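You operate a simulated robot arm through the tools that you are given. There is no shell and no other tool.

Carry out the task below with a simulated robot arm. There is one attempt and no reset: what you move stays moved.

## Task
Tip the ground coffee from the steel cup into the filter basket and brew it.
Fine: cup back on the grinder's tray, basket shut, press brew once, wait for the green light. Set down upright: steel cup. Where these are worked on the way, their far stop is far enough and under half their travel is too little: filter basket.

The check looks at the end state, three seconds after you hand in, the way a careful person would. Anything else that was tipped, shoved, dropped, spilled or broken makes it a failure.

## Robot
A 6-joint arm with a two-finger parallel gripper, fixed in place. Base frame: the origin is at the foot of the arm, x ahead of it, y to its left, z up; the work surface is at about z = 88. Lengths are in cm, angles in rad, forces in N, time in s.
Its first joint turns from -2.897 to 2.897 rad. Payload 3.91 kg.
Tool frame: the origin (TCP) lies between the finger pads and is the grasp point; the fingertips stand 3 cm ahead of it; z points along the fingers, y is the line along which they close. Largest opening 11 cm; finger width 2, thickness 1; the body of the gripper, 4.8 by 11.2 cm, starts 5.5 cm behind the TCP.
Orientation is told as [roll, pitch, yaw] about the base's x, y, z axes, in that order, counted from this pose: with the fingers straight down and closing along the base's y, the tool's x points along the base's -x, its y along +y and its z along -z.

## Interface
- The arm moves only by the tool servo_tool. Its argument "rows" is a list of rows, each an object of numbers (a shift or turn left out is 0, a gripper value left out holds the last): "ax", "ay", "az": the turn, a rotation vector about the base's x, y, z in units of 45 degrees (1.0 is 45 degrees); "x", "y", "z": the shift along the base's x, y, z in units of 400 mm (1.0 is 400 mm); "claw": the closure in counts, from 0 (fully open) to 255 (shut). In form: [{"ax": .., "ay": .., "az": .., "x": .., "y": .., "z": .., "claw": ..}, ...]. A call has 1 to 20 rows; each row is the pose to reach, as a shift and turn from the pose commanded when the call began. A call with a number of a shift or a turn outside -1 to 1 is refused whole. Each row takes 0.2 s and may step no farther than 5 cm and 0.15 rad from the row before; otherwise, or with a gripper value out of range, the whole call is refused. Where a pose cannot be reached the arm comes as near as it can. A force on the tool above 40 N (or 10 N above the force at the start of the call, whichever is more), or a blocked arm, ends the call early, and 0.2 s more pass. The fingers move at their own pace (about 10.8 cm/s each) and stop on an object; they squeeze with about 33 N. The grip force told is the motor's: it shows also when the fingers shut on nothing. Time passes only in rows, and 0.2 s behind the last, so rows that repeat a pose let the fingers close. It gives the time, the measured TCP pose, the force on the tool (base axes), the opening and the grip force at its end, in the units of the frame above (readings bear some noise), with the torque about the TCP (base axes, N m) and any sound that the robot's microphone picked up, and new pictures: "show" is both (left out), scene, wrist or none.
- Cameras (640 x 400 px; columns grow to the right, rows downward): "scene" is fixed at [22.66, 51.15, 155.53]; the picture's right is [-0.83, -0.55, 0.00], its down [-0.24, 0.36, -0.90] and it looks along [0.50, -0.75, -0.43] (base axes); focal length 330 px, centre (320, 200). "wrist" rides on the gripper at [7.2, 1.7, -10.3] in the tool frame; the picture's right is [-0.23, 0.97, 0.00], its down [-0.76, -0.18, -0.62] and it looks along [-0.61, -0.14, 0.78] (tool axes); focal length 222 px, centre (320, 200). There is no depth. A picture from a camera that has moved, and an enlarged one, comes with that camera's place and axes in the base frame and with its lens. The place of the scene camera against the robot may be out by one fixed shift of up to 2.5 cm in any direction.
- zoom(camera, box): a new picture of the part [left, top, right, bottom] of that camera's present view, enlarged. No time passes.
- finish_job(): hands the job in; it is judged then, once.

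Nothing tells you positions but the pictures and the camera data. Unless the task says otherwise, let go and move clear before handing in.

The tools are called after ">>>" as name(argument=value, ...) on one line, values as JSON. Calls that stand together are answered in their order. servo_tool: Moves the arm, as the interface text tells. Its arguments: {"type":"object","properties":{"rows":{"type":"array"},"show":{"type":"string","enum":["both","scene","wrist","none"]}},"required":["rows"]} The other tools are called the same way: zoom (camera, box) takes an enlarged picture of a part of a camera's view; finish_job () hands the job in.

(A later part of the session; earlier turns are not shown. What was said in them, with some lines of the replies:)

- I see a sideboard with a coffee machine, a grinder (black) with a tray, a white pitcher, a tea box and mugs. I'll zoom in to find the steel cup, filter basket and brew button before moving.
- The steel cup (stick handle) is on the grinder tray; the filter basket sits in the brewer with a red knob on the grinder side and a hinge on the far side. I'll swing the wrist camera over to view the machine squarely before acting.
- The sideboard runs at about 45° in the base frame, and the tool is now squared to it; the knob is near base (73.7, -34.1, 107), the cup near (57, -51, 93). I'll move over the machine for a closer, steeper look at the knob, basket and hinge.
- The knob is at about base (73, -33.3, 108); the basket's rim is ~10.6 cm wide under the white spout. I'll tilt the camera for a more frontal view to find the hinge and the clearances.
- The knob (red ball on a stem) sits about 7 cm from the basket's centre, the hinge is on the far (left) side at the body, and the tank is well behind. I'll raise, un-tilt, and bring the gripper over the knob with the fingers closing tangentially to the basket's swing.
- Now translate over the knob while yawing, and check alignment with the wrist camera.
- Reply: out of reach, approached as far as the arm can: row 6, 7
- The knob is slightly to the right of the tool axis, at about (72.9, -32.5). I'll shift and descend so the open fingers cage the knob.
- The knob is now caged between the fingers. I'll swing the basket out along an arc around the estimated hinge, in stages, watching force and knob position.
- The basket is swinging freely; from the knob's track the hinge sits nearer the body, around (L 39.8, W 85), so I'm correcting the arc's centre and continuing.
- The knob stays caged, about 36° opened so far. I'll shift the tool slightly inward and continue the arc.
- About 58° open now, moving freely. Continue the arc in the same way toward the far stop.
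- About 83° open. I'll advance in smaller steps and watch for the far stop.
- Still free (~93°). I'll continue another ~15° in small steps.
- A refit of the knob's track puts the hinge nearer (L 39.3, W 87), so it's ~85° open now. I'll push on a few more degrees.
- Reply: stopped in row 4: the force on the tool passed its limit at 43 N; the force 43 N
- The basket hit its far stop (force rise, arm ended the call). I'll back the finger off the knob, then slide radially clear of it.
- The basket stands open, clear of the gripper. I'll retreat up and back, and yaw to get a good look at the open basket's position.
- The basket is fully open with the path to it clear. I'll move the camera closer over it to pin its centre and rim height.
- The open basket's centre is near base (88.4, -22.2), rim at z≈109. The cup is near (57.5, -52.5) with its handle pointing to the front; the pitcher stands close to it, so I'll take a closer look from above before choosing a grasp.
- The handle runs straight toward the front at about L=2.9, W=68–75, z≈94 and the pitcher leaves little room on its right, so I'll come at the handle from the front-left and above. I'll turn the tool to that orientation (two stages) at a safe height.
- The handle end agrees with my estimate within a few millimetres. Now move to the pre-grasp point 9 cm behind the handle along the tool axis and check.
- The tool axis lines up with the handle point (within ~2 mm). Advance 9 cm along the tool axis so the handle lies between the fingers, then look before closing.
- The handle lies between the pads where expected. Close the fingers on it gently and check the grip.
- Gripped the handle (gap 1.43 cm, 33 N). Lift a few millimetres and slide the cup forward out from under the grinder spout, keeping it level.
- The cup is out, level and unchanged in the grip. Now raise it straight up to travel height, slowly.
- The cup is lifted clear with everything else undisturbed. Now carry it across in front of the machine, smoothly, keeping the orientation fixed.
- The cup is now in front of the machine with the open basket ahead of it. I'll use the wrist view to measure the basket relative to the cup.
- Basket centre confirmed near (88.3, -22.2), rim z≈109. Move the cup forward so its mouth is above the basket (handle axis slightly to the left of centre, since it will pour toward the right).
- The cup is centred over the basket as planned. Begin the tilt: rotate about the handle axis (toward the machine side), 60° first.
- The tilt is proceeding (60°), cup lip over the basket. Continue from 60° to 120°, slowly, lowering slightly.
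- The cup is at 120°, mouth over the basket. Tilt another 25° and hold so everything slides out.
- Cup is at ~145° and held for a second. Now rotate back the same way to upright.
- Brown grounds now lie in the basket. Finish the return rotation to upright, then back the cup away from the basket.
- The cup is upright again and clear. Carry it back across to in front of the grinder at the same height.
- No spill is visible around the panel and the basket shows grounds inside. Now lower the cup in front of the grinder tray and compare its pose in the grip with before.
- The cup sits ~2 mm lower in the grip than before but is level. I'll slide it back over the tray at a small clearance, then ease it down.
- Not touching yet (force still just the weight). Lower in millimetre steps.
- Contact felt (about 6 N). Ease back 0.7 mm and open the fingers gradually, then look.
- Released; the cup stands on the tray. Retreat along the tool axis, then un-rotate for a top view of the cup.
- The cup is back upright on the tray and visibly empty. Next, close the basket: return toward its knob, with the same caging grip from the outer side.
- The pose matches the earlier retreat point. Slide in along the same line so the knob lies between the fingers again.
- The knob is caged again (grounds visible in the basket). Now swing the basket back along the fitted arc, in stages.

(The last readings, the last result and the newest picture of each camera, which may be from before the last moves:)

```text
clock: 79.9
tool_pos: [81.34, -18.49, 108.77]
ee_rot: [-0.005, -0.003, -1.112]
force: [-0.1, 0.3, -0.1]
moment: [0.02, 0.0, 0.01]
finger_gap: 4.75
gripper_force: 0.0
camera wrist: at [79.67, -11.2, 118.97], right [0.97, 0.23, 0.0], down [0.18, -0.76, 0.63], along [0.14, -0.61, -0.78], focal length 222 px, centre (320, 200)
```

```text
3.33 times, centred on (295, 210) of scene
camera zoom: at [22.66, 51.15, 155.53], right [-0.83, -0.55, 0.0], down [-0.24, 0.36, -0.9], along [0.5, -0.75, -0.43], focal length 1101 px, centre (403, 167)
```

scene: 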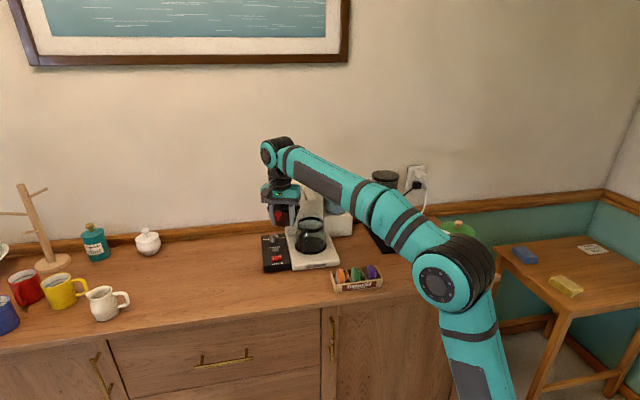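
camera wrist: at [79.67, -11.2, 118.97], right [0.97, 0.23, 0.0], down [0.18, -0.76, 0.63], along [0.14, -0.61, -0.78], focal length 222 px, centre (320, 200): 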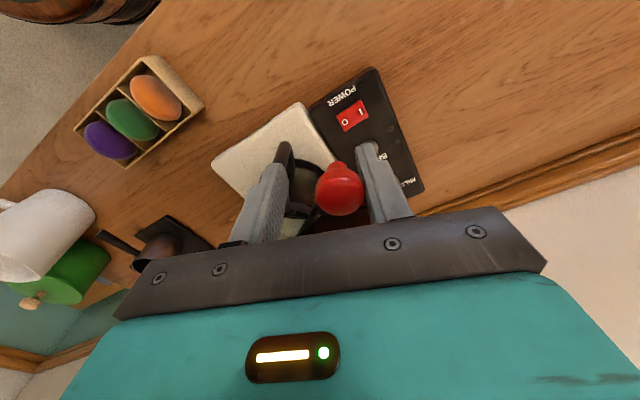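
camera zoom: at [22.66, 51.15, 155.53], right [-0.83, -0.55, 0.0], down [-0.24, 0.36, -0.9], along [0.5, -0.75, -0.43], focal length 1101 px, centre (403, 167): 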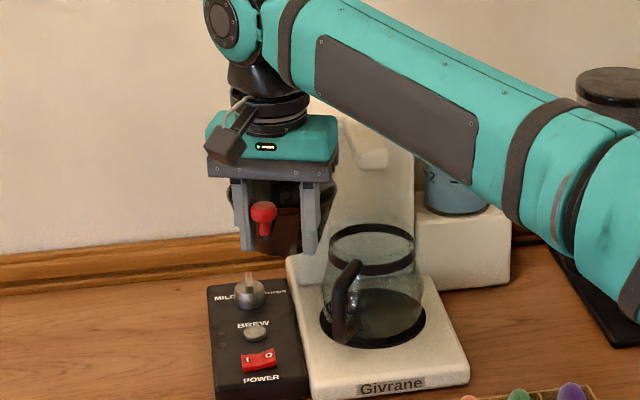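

The basket swings back smoothly with the knob held by the other finger. Continue the arc.

>>> servo_tool(rows=[{"x": -0.024, "y": -0.0165, "az": 0.12}, {"x": -0.047, "y": -0.034, "az": 0.24}, {"x": -0.069, "y": -0.053, "az": 0.34}, {"x": -0.089, "y": -0.073, "az": 0.44}, {"x": -0.108, "y": -0.095, "az": 0.54}, {"x": -0.1255, "y": -0.118, "az": 0.63}, {"x": -0.141, "y": -0.142, "az": 0.72}, {"x": -0.155, "y": -0.167, "az": 0.81}, {"x": -0.155, "y": -0.167, "az": 0.81}])

>>> zoom(camera="wrist", box=[220, 100, 460, 250])

>>> zoom(camera="scene", box=[255, 140, 375, 260])

```text
clock: 81.9
tool_pos: [75.23, -25.32, 108.81]
ee_rot: [-0.007, -0.004, -0.477]
force: [0.0, 0.6, -0.4]
moment: [-0.01, -0.02, 0.01]
finger_gap: 4.73
gripper_force: 0.1
camera wrist: at [69.46, -20.38, 118.98], right [0.65, 0.76, 0.0], down [0.6, -0.5, 0.63], along [0.48, -0.41, -0.78], focal length 222 px, centre (320, 200)
```

scene: 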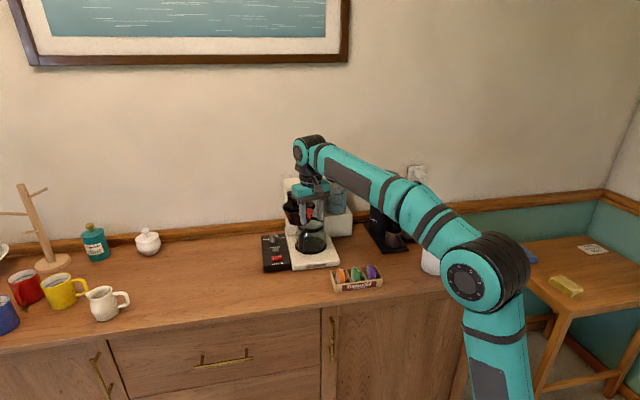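
wrist: 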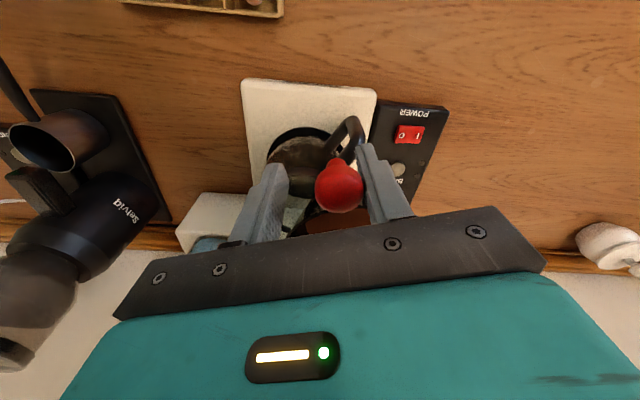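

```text
2.67 times, centred on (340, 175) of wrist
camera zoom: at [69.46, -20.38, 118.98], right [0.65, 0.76, 0.0], down [0.6, -0.5, 0.63], along [0.48, -0.41, -0.78], focal length 592 px, centre (267, 267)
```

zoom: 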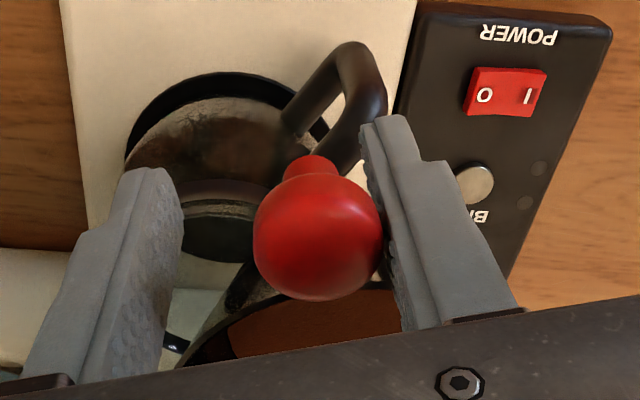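

```text
3.33 times, centred on (315, 200) of scene
camera zoom: at [22.66, 51.15, 155.53], right [-0.83, -0.55, 0.0], down [-0.24, 0.36, -0.9], along [0.5, -0.75, -0.43], focal length 1101 px, centre (337, 200)
```

zoom: 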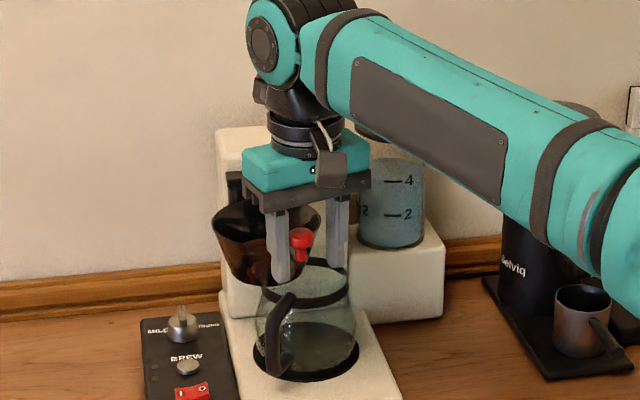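

Nearly there (about 25° left). Continue to the closed position.

>>> servo_tool(rows=[{"x": -0.012, "y": -0.026, "az": 0.09}, {"x": -0.0225, "y": -0.053, "az": 0.18}, {"x": -0.031, "y": -0.081, "az": 0.27}, {"x": -0.0375, "y": -0.109, "az": 0.36}, {"x": -0.042, "y": -0.137, "az": 0.45}, {"x": -0.044, "y": -0.159, "az": 0.51}, {"x": -0.045, "y": -0.18, "az": 0.57}, {"x": -0.045, "y": -0.18, "az": 0.57}])

>>> zoom(camera="wrist", box=[220, 100, 460, 250])

>>> zoom(camera="scene", box=[255, 140, 375, 260])

```text
clock: 83.7
tool_pos: [73.23, -32.61, 108.74]
ee_rot: [-0.004, -0.003, -0.029]
force: [0.1, -0.3, -0.2]
moment: [-0.01, -0.02, -0.01]
finger_gap: 4.75
gripper_force: 0.0
camera wrist: at [66.03, -30.5, 119.0], right [0.25, 0.97, 0.0], down [0.75, -0.2, 0.63], along [0.61, -0.16, -0.78], focal length 222 px, centre (320, 200)
```

scene: 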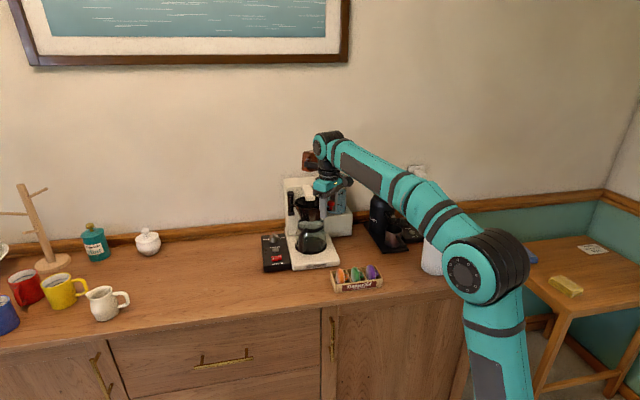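
wrist: 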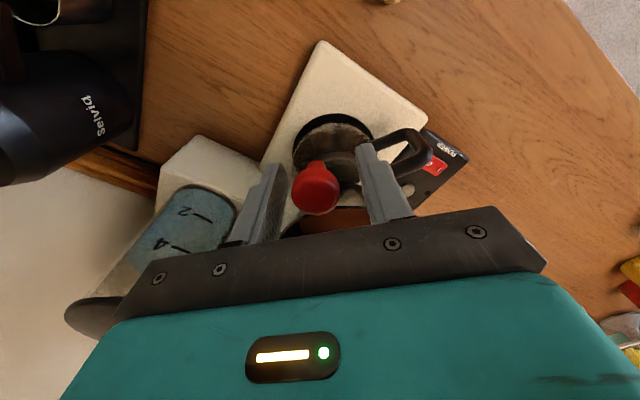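

```text
2.67 times, centred on (340, 175) of wrist
camera zoom: at [66.03, -30.5, 119.0], right [0.25, 0.97, 0.0], down [0.75, -0.2, 0.63], along [0.61, -0.16, -0.78], focal length 592 px, centre (267, 267)
```

zoom: 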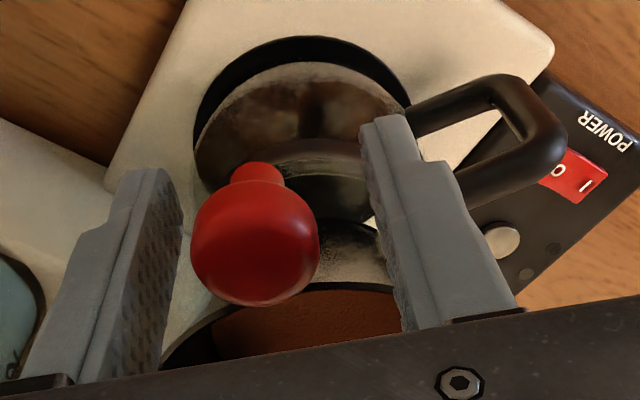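

```text
3.33 times, centred on (315, 200) of scene
camera zoom: at [22.66, 51.15, 155.53], right [-0.83, -0.55, 0.0], down [-0.24, 0.36, -0.9], along [0.5, -0.75, -0.43], focal length 1101 px, centre (337, 200)
```

zoom: 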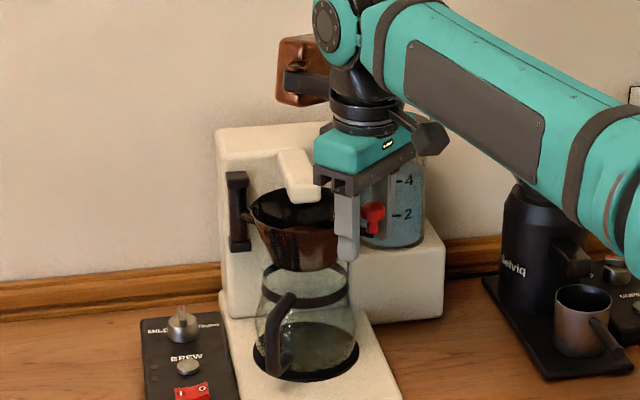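

The knob has returned to its original closed spot (≈72.9, -32.6), it seems to have settled shut. I'll give it a gentle nudge to confirm it's against the stop.

>>> servo_tool(rows=[{"y": -0.015}, {"y": -0.025}, {"y": -0.032}, {"y": -0.036}, {"y": -0.036}], show="wrist")

>>> zoom(camera="wrist", box=[220, 100, 460, 250])

```text
clock: 84.9
tool_pos: [73.32, -33.91, 108.62]
ee_rot: [-0.005, -0.002, -0.028]
force: [-1.0, 4.8, 0.1]
moment: [-0.07, -0.01, -0.04]
finger_gap: 5.05
gripper_force: 2.9
camera wrist: at [66.06, -31.89, 119.0], right [0.25, 0.97, 0.0], down [0.75, -0.2, 0.63], along [0.61, -0.16, -0.78], focal length 222 px, centre (320, 200)
```

wrist: 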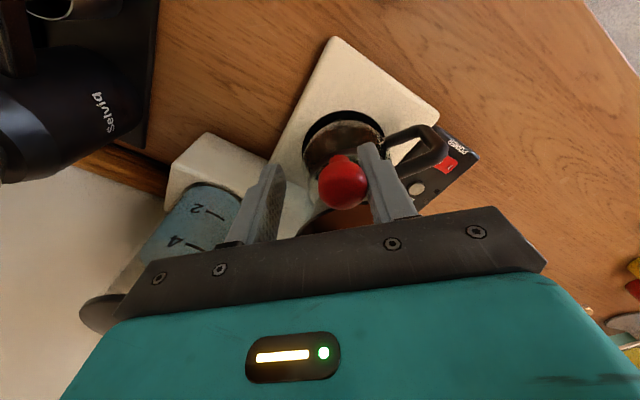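

```text
2.67 times, centred on (340, 175) of wrist
camera zoom: at [66.06, -31.89, 119.0], right [0.25, 0.97, 0.0], down [0.75, -0.2, 0.63], along [0.61, -0.16, -0.78], focal length 592 px, centre (267, 267)
```

zoom: 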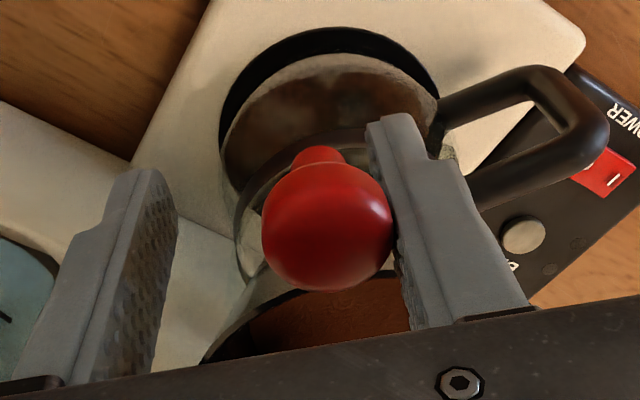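

The basket is against its closed stop (5 N reaction, knob unmoved at its original place). I'll back off the knob, slide clear and close the fingers for pressing.

>>> servo_tool(rows=[{"y": 0.015}, {"y": 0.036}, {"x": -0.03, "y": 0.036}, {"x": -0.09, "y": 0.036}, {"x": -0.16, "y": 0.036}, {"x": -0.2, "y": 0.04, "z": 0.06}, {"x": -0.2, "y": 0.06, "z": 0.14}, {"x": -0.2, "y": 0.06, "z": 0.14}])

>>> zoom(camera="scene", box=[245, 150, 365, 270])

>>> zoom(camera="wrist", box=[220, 80, 460, 230])

```text
clock: 86.7
tool_pos: [65.35, -31.57, 114.41]
ee_rot: [-0.005, -0.003, -0.029]
force: [0.2, -0.1, -0.4]
moment: [0.03, 0.0, 0.0]
finger_gap: 4.74
gripper_force: 0.2
camera wrist: at [58.07, -29.54, 124.61], right [0.26, 0.97, 0.0], down [0.75, -0.2, 0.63], along [0.61, -0.16, -0.78], focal length 222 px, centre (320, 200)
```

scene: 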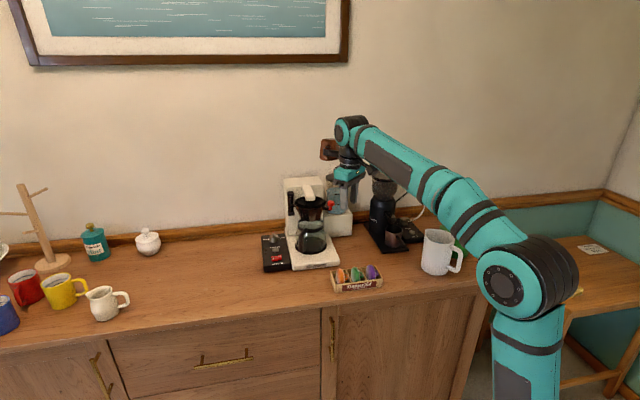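
wrist: 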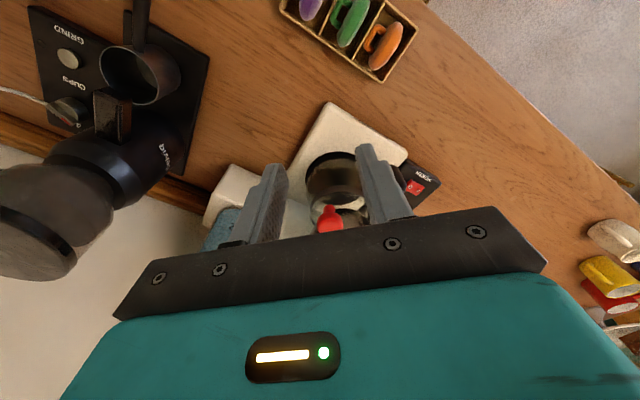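

```text
3.33 times, centred on (305, 210) of scene
camera zoom: at [22.66, 51.15, 155.53], right [-0.83, -0.55, 0.0], down [-0.24, 0.36, -0.9], along [0.5, -0.75, -0.43], focal length 1101 px, centre (370, 167)
```

zoom: 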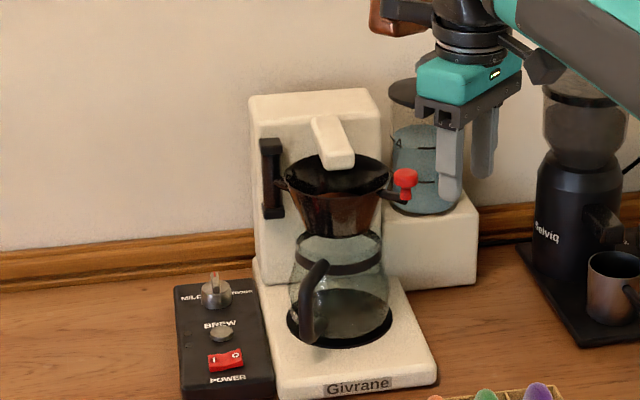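

```text
2.67 times, centred on (340, 155) of wrist
camera zoom: at [58.07, -29.54, 124.61], right [0.26, 0.97, 0.0], down [0.75, -0.2, 0.63], along [0.61, -0.16, -0.78], focal length 592 px, centre (267, 320)
```

zoom: 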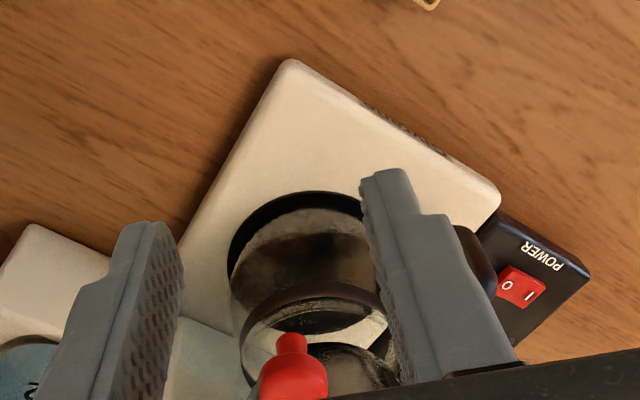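

The basket is shut as at the start and the gripper is clear. Now go around the front to a point above the BREW button (≈89.3, -22.9), fingers closed.

>>> servo_tool(rows=[{"x": 0.06, "y": 0.085, "z": 0.004, "claw": 255}, {"x": 0.12, "y": 0.17, "z": 0.008}, {"x": 0.18, "y": 0.255, "z": 0.012}, {"x": 0.241, "y": 0.339, "z": 0.015}, {"x": 0.33, "y": 0.31, "z": -0.02}, {"x": 0.42, "y": 0.28, "z": -0.07}, {"x": 0.51, "y": 0.25, "z": -0.115}, {"x": 0.5975, "y": 0.218, "z": -0.16}, {"x": 0.5975, "y": 0.218, "z": -0.16}])

>>> zoom(camera="wrist", box=[220, 60, 460, 210])

>>> zoom(camera="scene", box=[225, 150, 345, 270])

```text
clock: 88.7
tool_pos: [89.2, -22.83, 107.9]
ee_rot: [-0.005, -0.005, -0.028]
force: [-0.6, 0.8, -0.4]
moment: [-0.04, 0.01, -0.04]
finger_gap: 0.01
gripper_force: 32.9
camera wrist: at [82.01, -20.75, 118.18], right [0.26, 0.97, 0.0], down [0.75, -0.2, 0.63], along [0.61, -0.16, -0.78], focal length 222 px, centre (320, 200)
```

scene: 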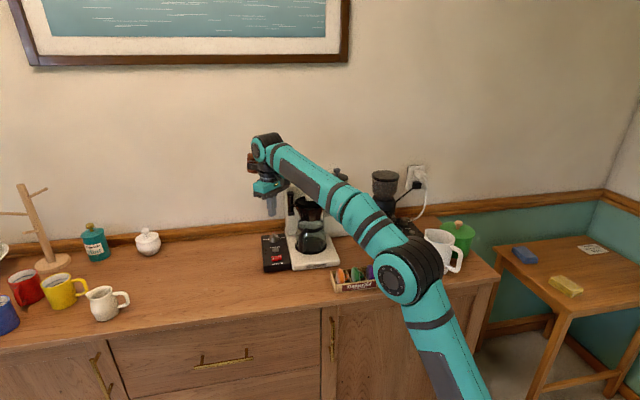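
wrist: 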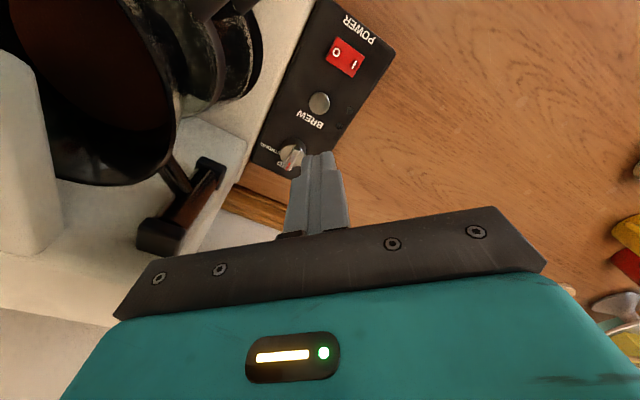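

```text
2.67 times, centred on (340, 135) of wrist
camera zoom: at [82.01, -20.75, 118.18], right [0.26, 0.97, 0.0], down [0.75, -0.2, 0.63], along [0.61, -0.16, -0.78], focal length 592 px, centre (267, 373)
```

zoom: 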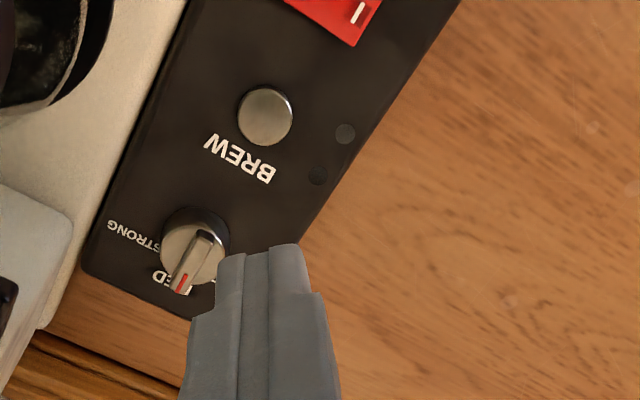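

```text
3.33 times, centred on (285, 210) of scene
camera zoom: at [22.66, 51.15, 155.53], right [-0.83, -0.55, 0.0], down [-0.24, 0.36, -0.9], along [0.5, -0.75, -0.43], focal length 1101 px, centre (437, 167)
```

zoom: 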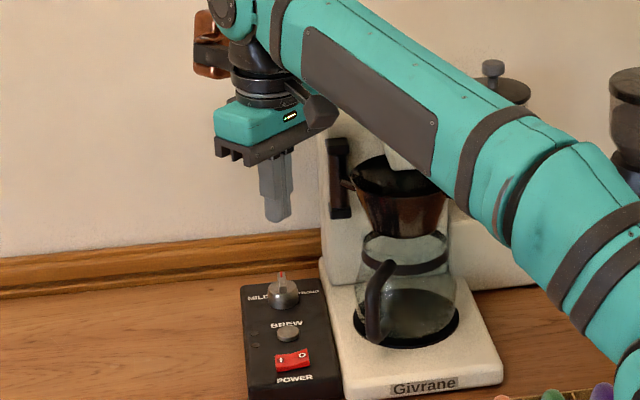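

The button lies exactly under the tool axis. Descend to just above it.

>>> servo_tool(rows=[{"z": -0.08}, {"z": -0.17}, {"z": -0.25}, {"z": -0.3}, {"z": -0.32}, {"z": -0.32}])

>>> zoom(camera="wrist", box=[220, 80, 460, 230])

>>> zoom(camera="scene", box=[235, 200, 331, 280])

```text
clock: 90.1
tool_pos: [89.19, -22.84, 95.14]
ee_rot: [-0.006, -0.005, -0.029]
force: [0.4, -0.4, 0.6]
moment: [0.01, 0.01, 0.01]
finger_gap: 0.0
gripper_force: 33.0
camera wrist: at [82.0, -20.84, 105.31], right [0.26, 0.97, 0.0], down [0.75, -0.2, 0.63], along [0.61, -0.16, -0.78], focal length 222 px, centre (320, 200)
```

scene: 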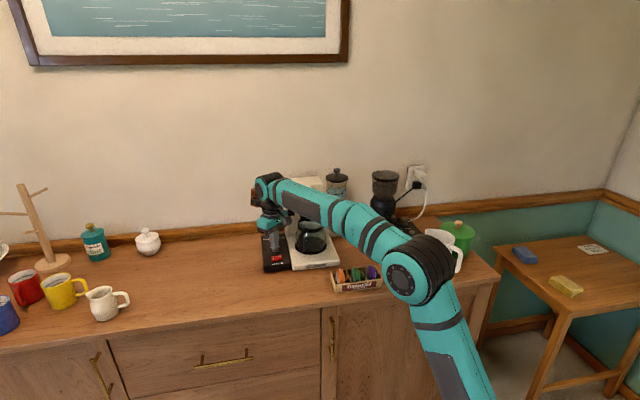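
wrist: 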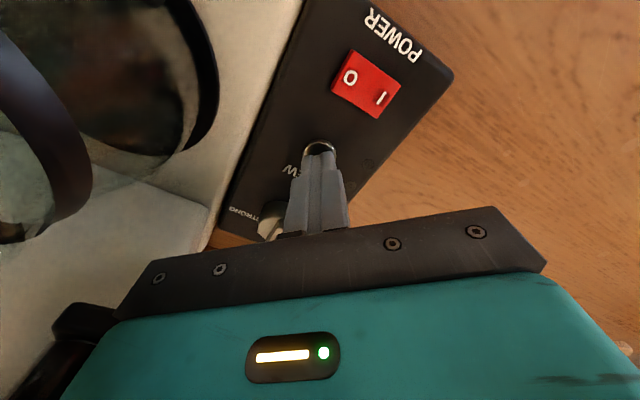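

```text
2.67 times, centred on (340, 155) of wrist
camera zoom: at [82.0, -20.84, 105.31], right [0.26, 0.97, 0.0], down [0.75, -0.2, 0.63], along [0.61, -0.16, -0.78], focal length 592 px, centre (267, 320)
```

zoom: 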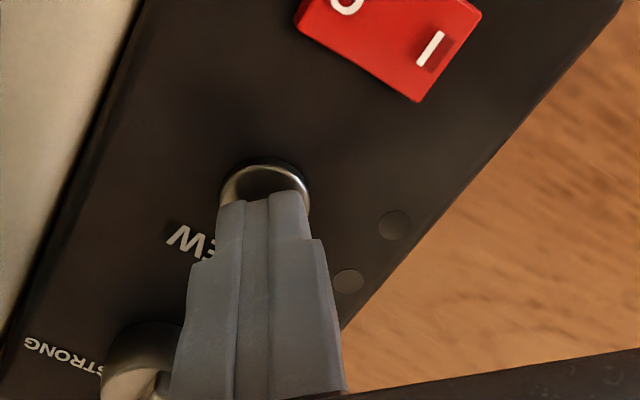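

```text
5.00 times, centred on (283, 240) of scene
camera zoom: at [22.66, 51.15, 155.53], right [-0.83, -0.55, 0.0], down [-0.24, 0.36, -0.9], along [0.5, -0.75, -0.43], focal length 1652 px, centre (505, 0)
```

zoom: 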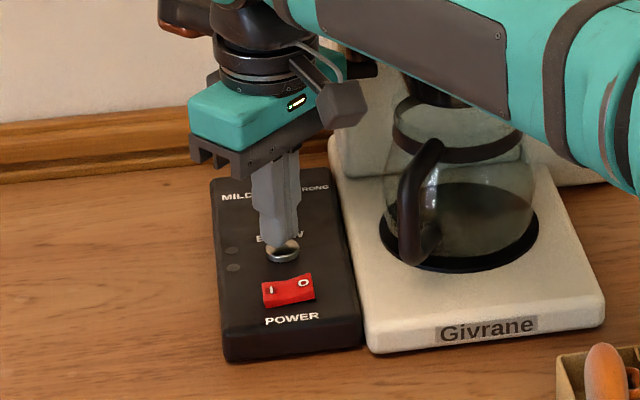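

The tips are about a centimetre above the button. Press down slowly in one motion, watching force and sound.

>>> servo_tool(rows=[{"z": -0.01}, {"z": -0.018}, {"z": -0.024}, {"z": -0.03}], show="wrist")

>>> zoom(camera="wrist", box=[220, 80, 460, 230])

```text
clock: 91.1
tool_pos: [89.09, -22.89, 94.06]
ee_rot: [-0.006, -0.004, -0.027]
force: [1.1, -0.9, 12.4]
moment: [-0.02, 0.0, 0.01]
finger_gap: 0.0
gripper_force: 33.5
heard: click
camera wrist: at [81.94, -20.8, 104.27], right [0.26, 0.97, 0.0], down [0.75, -0.2, 0.63], along [0.61, -0.16, -0.78], focal length 222 px, centre (320, 200)
```

wrist: 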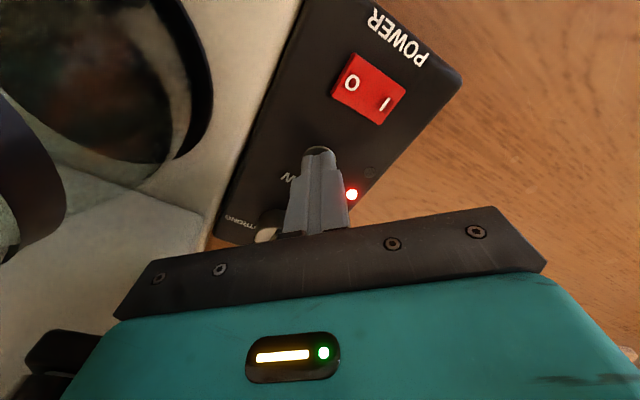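

```text
2.67 times, centred on (340, 155) of wrist
camera zoom: at [81.94, -20.8, 104.27], right [0.26, 0.97, 0.0], down [0.75, -0.2, 0.63], along [0.61, -0.16, -0.78], focal length 592 px, centre (267, 320)
```

zoom: 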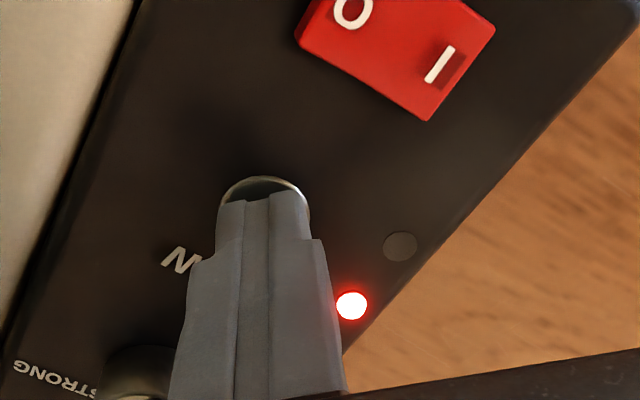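

A click was heard and the red lamp lit — brewing started. Retract straight up without touching anything and wait.

>>> servo_tool(rows=[{"z": 0.03}, {"z": 0.08}, {"z": 0.18}, {"z": 0.28}, {"z": 0.35}, {"z": 0.35}])

>>> zoom(camera="scene", box=[225, 150, 345, 270])

```text
clock: 92.5
tool_pos: [89.03, -22.81, 107.93]
ee_rot: [-0.005, -0.003, -0.028]
force: [0.8, 0.2, 0.0]
moment: [0.0, -0.01, -0.04]
finger_gap: 0.0
gripper_force: 33.0
camera wrist: at [81.92, -20.81, 118.2], right [0.26, 0.97, 0.0], down [0.75, -0.2, 0.63], along [0.61, -0.16, -0.78], focal length 222 px, centre (320, 200)
```

scene: 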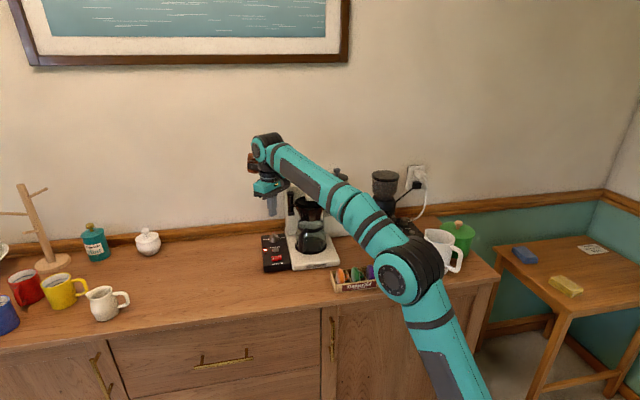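
wrist: 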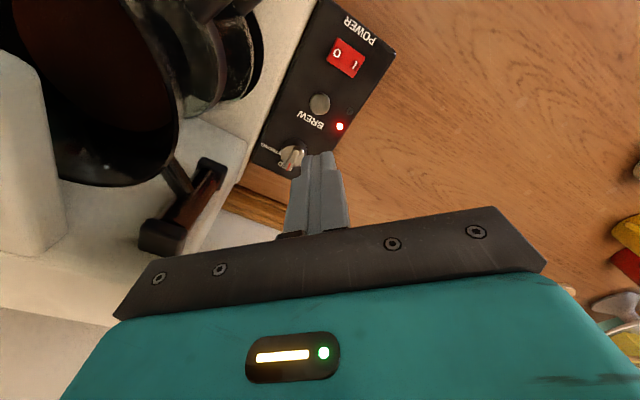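

```text
3.33 times, centred on (285, 210) of scene
camera zoom: at [22.66, 51.15, 155.53], right [-0.83, -0.55, 0.0], down [-0.24, 0.36, -0.9], along [0.5, -0.75, -0.43], focal length 1101 px, centre (437, 167)
```

zoom: 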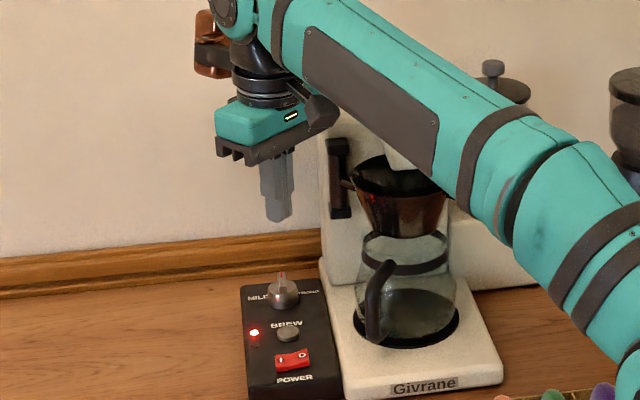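

The red lamp is on. Move the arm well clear of the machine while it brews.

>>> servo_tool(rows=[{"x": -0.08, "y": 0.04, "z": 0.05}, {"x": -0.17, "y": 0.08, "z": 0.1}, {"x": -0.26, "y": 0.12, "z": 0.15}, {"x": -0.35, "y": 0.16, "z": 0.2}, {"x": -0.44, "y": 0.2, "z": 0.25}, {"x": -0.53, "y": 0.24, "z": 0.3}, {"x": -0.6, "y": 0.28, "z": 0.33}, {"x": -0.6, "y": 0.28, "z": 0.33}, {"x": -0.6, "y": 0.28, "z": 0.33}, {"x": -0.6, "y": 0.28, "z": 0.33}, {"x": -0.6, "y": 0.28, "z": 0.33}, {"x": -0.6, "y": 0.28, "z": 0.33}, {"x": -0.6, "y": 0.28, "z": 0.33}, {"x": -0.6, "y": 0.28, "z": 0.33}, {"x": -0.6, "y": 0.28, "z": 0.33}, {"x": -0.6, "y": 0.28, "z": 0.33}, {"x": -0.6, "y": 0.28, "z": 0.33}, {"x": -0.6, "y": 0.28, "z": 0.33}, {"x": -0.6, "y": 0.28, "z": 0.33}, {"x": -0.6, "y": 0.28, "z": 0.33}], show="scene")

>>> zoom(camera="scene", box=[235, 160, 435, 285])

```text
clock: 96.7
tool_pos: [65.05, -11.71, 121.18]
ee_rot: [-0.005, -0.003, -0.027]
force: [-0.4, 0.0, 0.0]
moment: [0.04, -0.01, 0.0]
finger_gap: 0.0
gripper_force: 32.7
```

scene: 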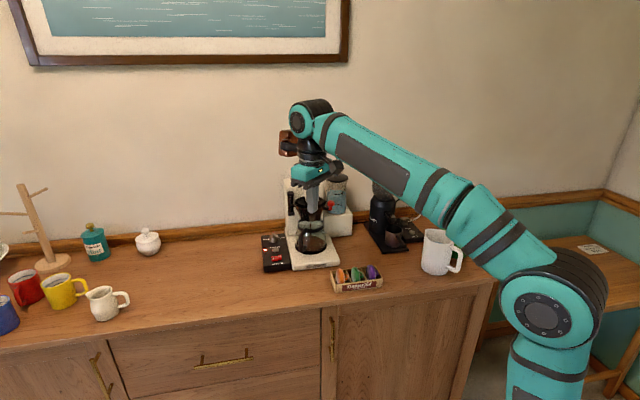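

```text
3.20 times, centred on (335, 222) of scene
camera zoom: at [22.66, 51.15, 155.53], right [-0.83, -0.55, 0.0], down [-0.24, 0.36, -0.9], along [0.5, -0.75, -0.43], focal length 1057 px, centre (272, 128)
```

zoom: 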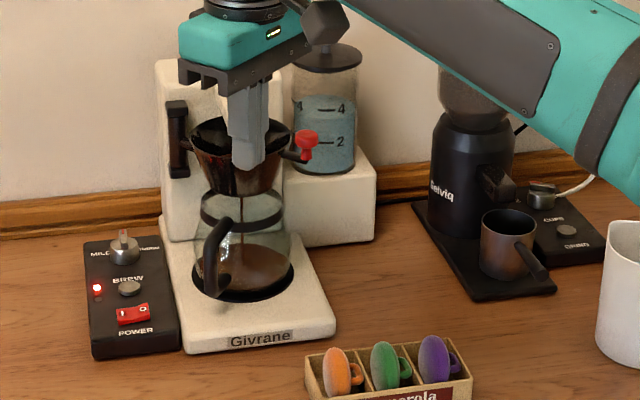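

Coffee is dripping into the carafe. Keep waiting for the green lamp.

>>> servo_tool(rows=[{"x": -0.08}, {"x": -0.16}, {"x": -0.24}, {"x": -0.3}, {"x": -0.3}, {"x": -0.3}, {"x": -0.3}, {"x": -0.3}, {"x": -0.3}, {"x": -0.3}, {"x": -0.3}, {"x": -0.3}, {"x": -0.3}, {"x": -0.3}, {"x": -0.3}, {"x": -0.3}, {"x": -0.3}, {"x": -0.3}, {"x": -0.3}, {"x": -0.3}], show="none")

>>> zoom(camera="scene", box=[235, 160, 435, 285])

```text
clock: 100.9
tool_pos: [53.13, -11.69, 121.38]
ee_rot: [-0.005, -0.003, -0.027]
force: [0.5, -0.8, -0.1]
moment: [-0.04, 0.01, 0.01]
finger_gap: 0.0
gripper_force: 33.5
```

```text
3.20 times, centred on (335, 222) of scene
camera zoom: at [22.66, 51.15, 155.53], right [-0.83, -0.55, 0.0], down [-0.24, 0.36, -0.9], along [0.5, -0.75, -0.43], focal length 1057 px, centre (272, 128)
```

zoom: 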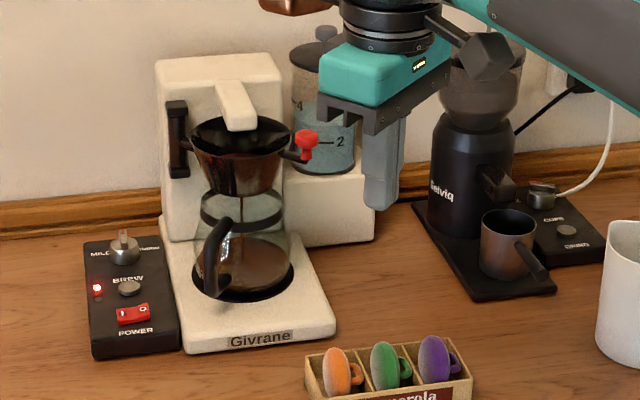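

Still brewing, red lamp on and the carafe filling. Keep holding position.

>>> servo_tool(rows=[{"x": 0}, {"x": 0}, {"x": 0}, {"x": 0}, {"x": 0}, {"x": 0}, {"x": 0}, {"x": 0}, {"x": 0}, {"x": 0}, {"x": 0}, {"x": 0}, {"x": 0}, {"x": 0}, {"x": 0}, {"x": 0}, {"x": 0}, {"x": 0}, {"x": 0}, {"x": 0}], show="none")

>>> servo_tool(rows=[{"x": 0}, {"x": 0}, {"x": 0}, {"x": 0}, {"x": 0}, {"x": 0}, {"x": 0}, {"x": 0}, {"x": 0}, {"x": 0}, {"x": 0}, {"x": 0}, {"x": 0}, {"x": 0}, {"x": 0}, {"x": 0}, {"x": 0}, {"x": 0}, {"x": 0}, {"x": 0}], show="none")

>>> zoom(camera="scene", box=[235, 160, 435, 285])

```text
clock: 105.1
tool_pos: [53.16, -11.61, 121.3]
ee_rot: [-0.006, -0.004, -0.028]
force: [0.0, 0.4, -0.1]
moment: [0.03, -0.01, 0.01]
finger_gap: 0.02
gripper_force: 33.0
```

```text
clock: 109.3
tool_pos: [53.03, -11.61, 121.19]
ee_rot: [-0.003, -0.004, -0.028]
force: [0.2, -0.1, 0.4]
moment: [-0.01, 0.03, 0.04]
finger_gap: 0.03
gripper_force: 33.3
```

```text
3.20 times, centred on (335, 222) of scene
camera zoom: at [22.66, 51.15, 155.53], right [-0.83, -0.55, 0.0], down [-0.24, 0.36, -0.9], along [0.5, -0.75, -0.43], focal length 1057 px, centre (272, 128)
```

zoom: 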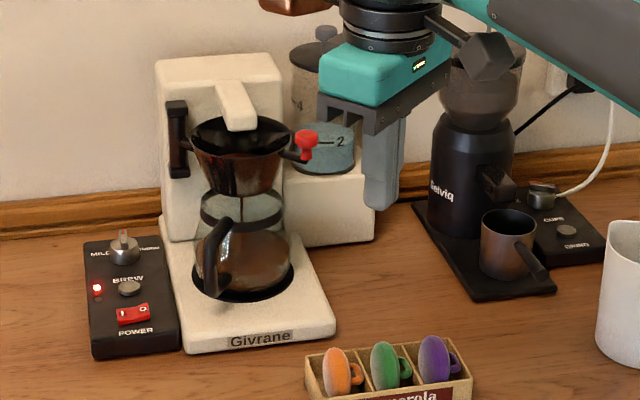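

The tank is about half drained and the lamp is still red. Continue waiting.

>>> servo_tool(rows=[{"x": 0}, {"x": 0}, {"x": 0}, {"x": 0}, {"x": 0}, {"x": 0}, {"x": 0}, {"x": 0}, {"x": 0}, {"x": 0}, {"x": 0}, {"x": 0}, {"x": 0}, {"x": 0}, {"x": 0}, {"x": 0}, {"x": 0}, {"x": 0}, {"x": 0}, {"x": 0}], show="none")

>>> servo_tool(rows=[{"x": 0}, {"x": 0}, {"x": 0}, {"x": 0}, {"x": 0}, {"x": 0}, {"x": 0}, {"x": 0}, {"x": 0}, {"x": 0}, {"x": 0}, {"x": 0}, {"x": 0}, {"x": 0}, {"x": 0}, {"x": 0}, {"x": 0}, {"x": 0}, {"x": 0}, {"x": 0}], show="none")

>>> zoom(camera="scene", box=[235, 160, 435, 285])

```text
clock: 113.5
tool_pos: [53.14, -11.53, 121.22]
ee_rot: [-0.004, -0.003, -0.028]
force: [0.0, -0.5, -0.3]
moment: [-0.03, 0.01, -0.05]
finger_gap: 0.02
gripper_force: 33.1
```

```text
clock: 117.7
tool_pos: [53.08, -11.61, 121.27]
ee_rot: [-0.006, -0.005, -0.027]
force: [0.1, 0.0, 0.1]
moment: [0.0, -0.03, -0.01]
finger_gap: 0.0
gripper_force: 32.9
```

```text
3.20 times, centred on (335, 222) of scene
camera zoom: at [22.66, 51.15, 155.53], right [-0.83, -0.55, 0.0], down [-0.24, 0.36, -0.9], along [0.5, -0.75, -0.43], focal length 1057 px, centre (272, 128)
```

zoom: 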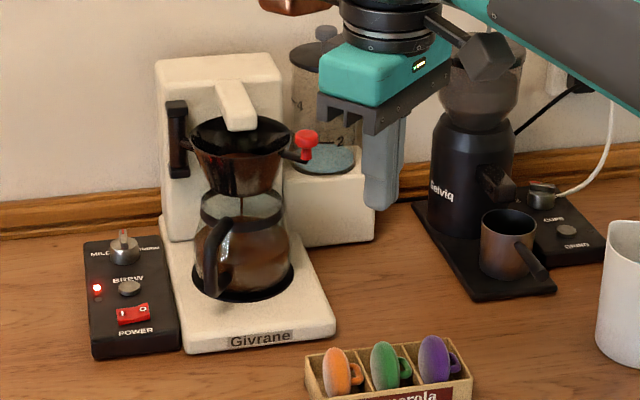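

The tank is nearly empty and the carafe well filled; lamp still red. Wait a bit more.

>>> servo_tool(rows=[{"x": 0}, {"x": 0}, {"x": 0}, {"x": 0}, {"x": 0}, {"x": 0}, {"x": 0}, {"x": 0}, {"x": 0}, {"x": 0}, {"x": 0}, {"x": 0}, {"x": 0}, {"x": 0}, {"x": 0}, {"x": 0}, {"x": 0}, {"x": 0}, {"x": 0}, {"x": 0}], show="none")

>>> zoom(camera="scene", box=[235, 160, 435, 285])

```text
clock: 121.9
tool_pos: [53.06, -11.6, 121.24]
ee_rot: [-0.006, -0.002, -0.029]
force: [-0.1, 0.7, 0.2]
moment: [-0.02, -0.01, -0.01]
finger_gap: 0.0
gripper_force: 33.8
```

```text
3.20 times, centred on (335, 222) of scene
camera zoom: at [22.66, 51.15, 155.53], right [-0.83, -0.55, 0.0], down [-0.24, 0.36, -0.9], along [0.5, -0.75, -0.43], focal length 1057 px, centre (272, 128)
```

zoom: 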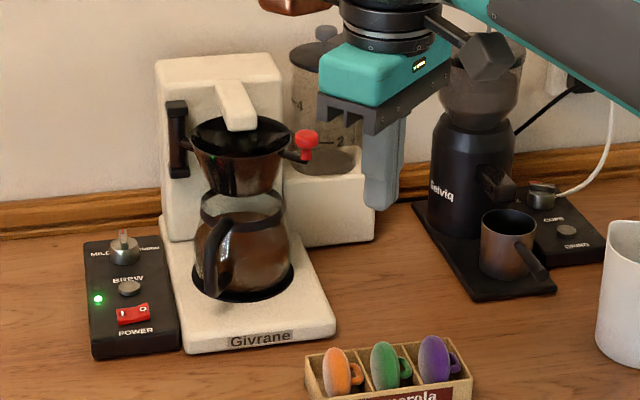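

The green lamp is lit, the cup stands upright on the tray and the basket is shut. One last look over the whole scene, opening the empty gripper, before handing in.

>>> servo_tool(rows=[{"claw": 100}, {"claw": 0}, {"claw": 0}, {"claw": 0}])

>>> zoom(camera="scene", box=[225, 160, 505, 300])

```text
clock: 122.9
tool_pos: [53.1, -11.68, 121.15]
ee_rot: [-0.007, -0.005, -0.03]
force: [-0.2, -0.1, -0.9]
moment: [-0.03, -0.02, -0.02]
finger_gap: 10.99
gripper_force: 0.1
camera wrist: at [45.92, -9.59, 131.45], right [0.26, 0.97, 0.0], down [0.75, -0.2, 0.63], along [0.61, -0.16, -0.78], focal length 222 px, centre (320, 200)
```

scene: 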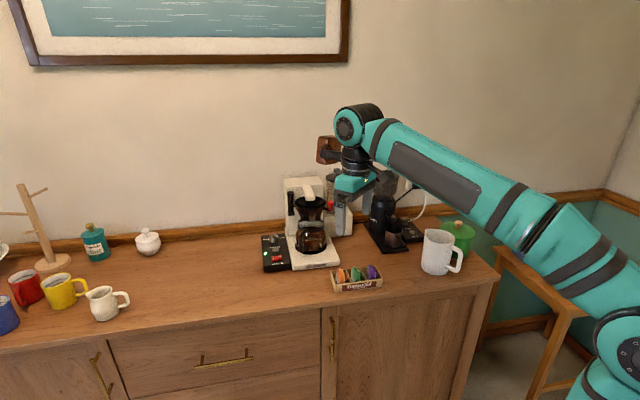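
wrist: 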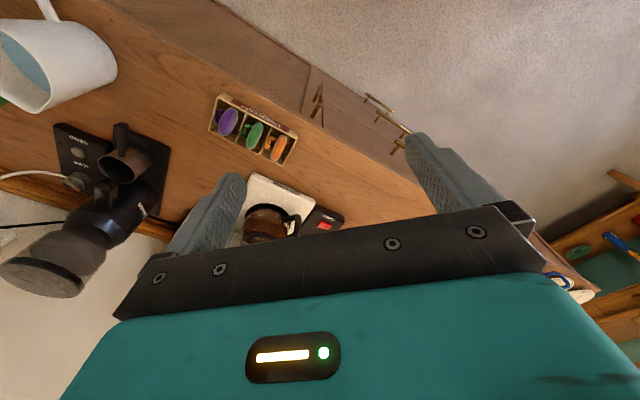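

```text
2.29 times, centred on (365, 230) of scene
camera zoom: at [22.66, 51.15, 155.53], right [-0.83, -0.55, 0.0], down [-0.24, 0.36, -0.9], along [0.5, -0.75, -0.43], focal length 755 px, centre (217, 131)
```

zoom: 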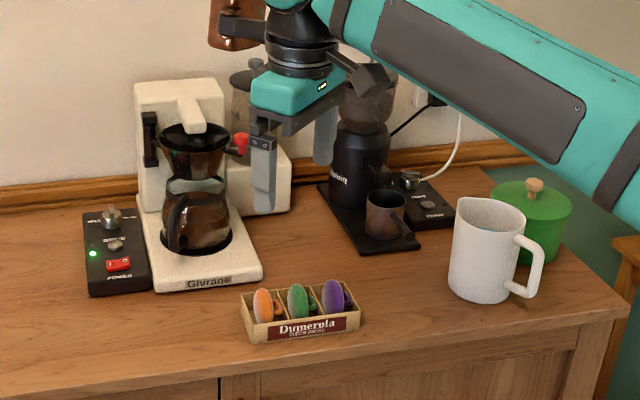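

Everything is in place: the carafe is filled, the green light is on, the basket is shut, and the cup stands upright on the grinder's tray. Nothing else has moved and the gripper is clear, so I'm handing in.

>>> finish_job()

```text
The job is handed in.
```

The coffee is brewed and the job is handed in. I haven't seen the check's result.

- **Filter basket:** I swung it open to its far stop and tipped the grounds in. I then pushed it shut and felt it reach its closed stop.
- **Steel cup:** it is back upright on the grinder's tray, and it looked empty from above.
- **Brew:** I pressed the button once and heard a click. The red lamp came on, coffee ran into the carafe, and about 30 seconds later the lamp turned green.

In the last pictures I saw no spilled grounds and nothing else moved. The gripper was open and clear of everything.
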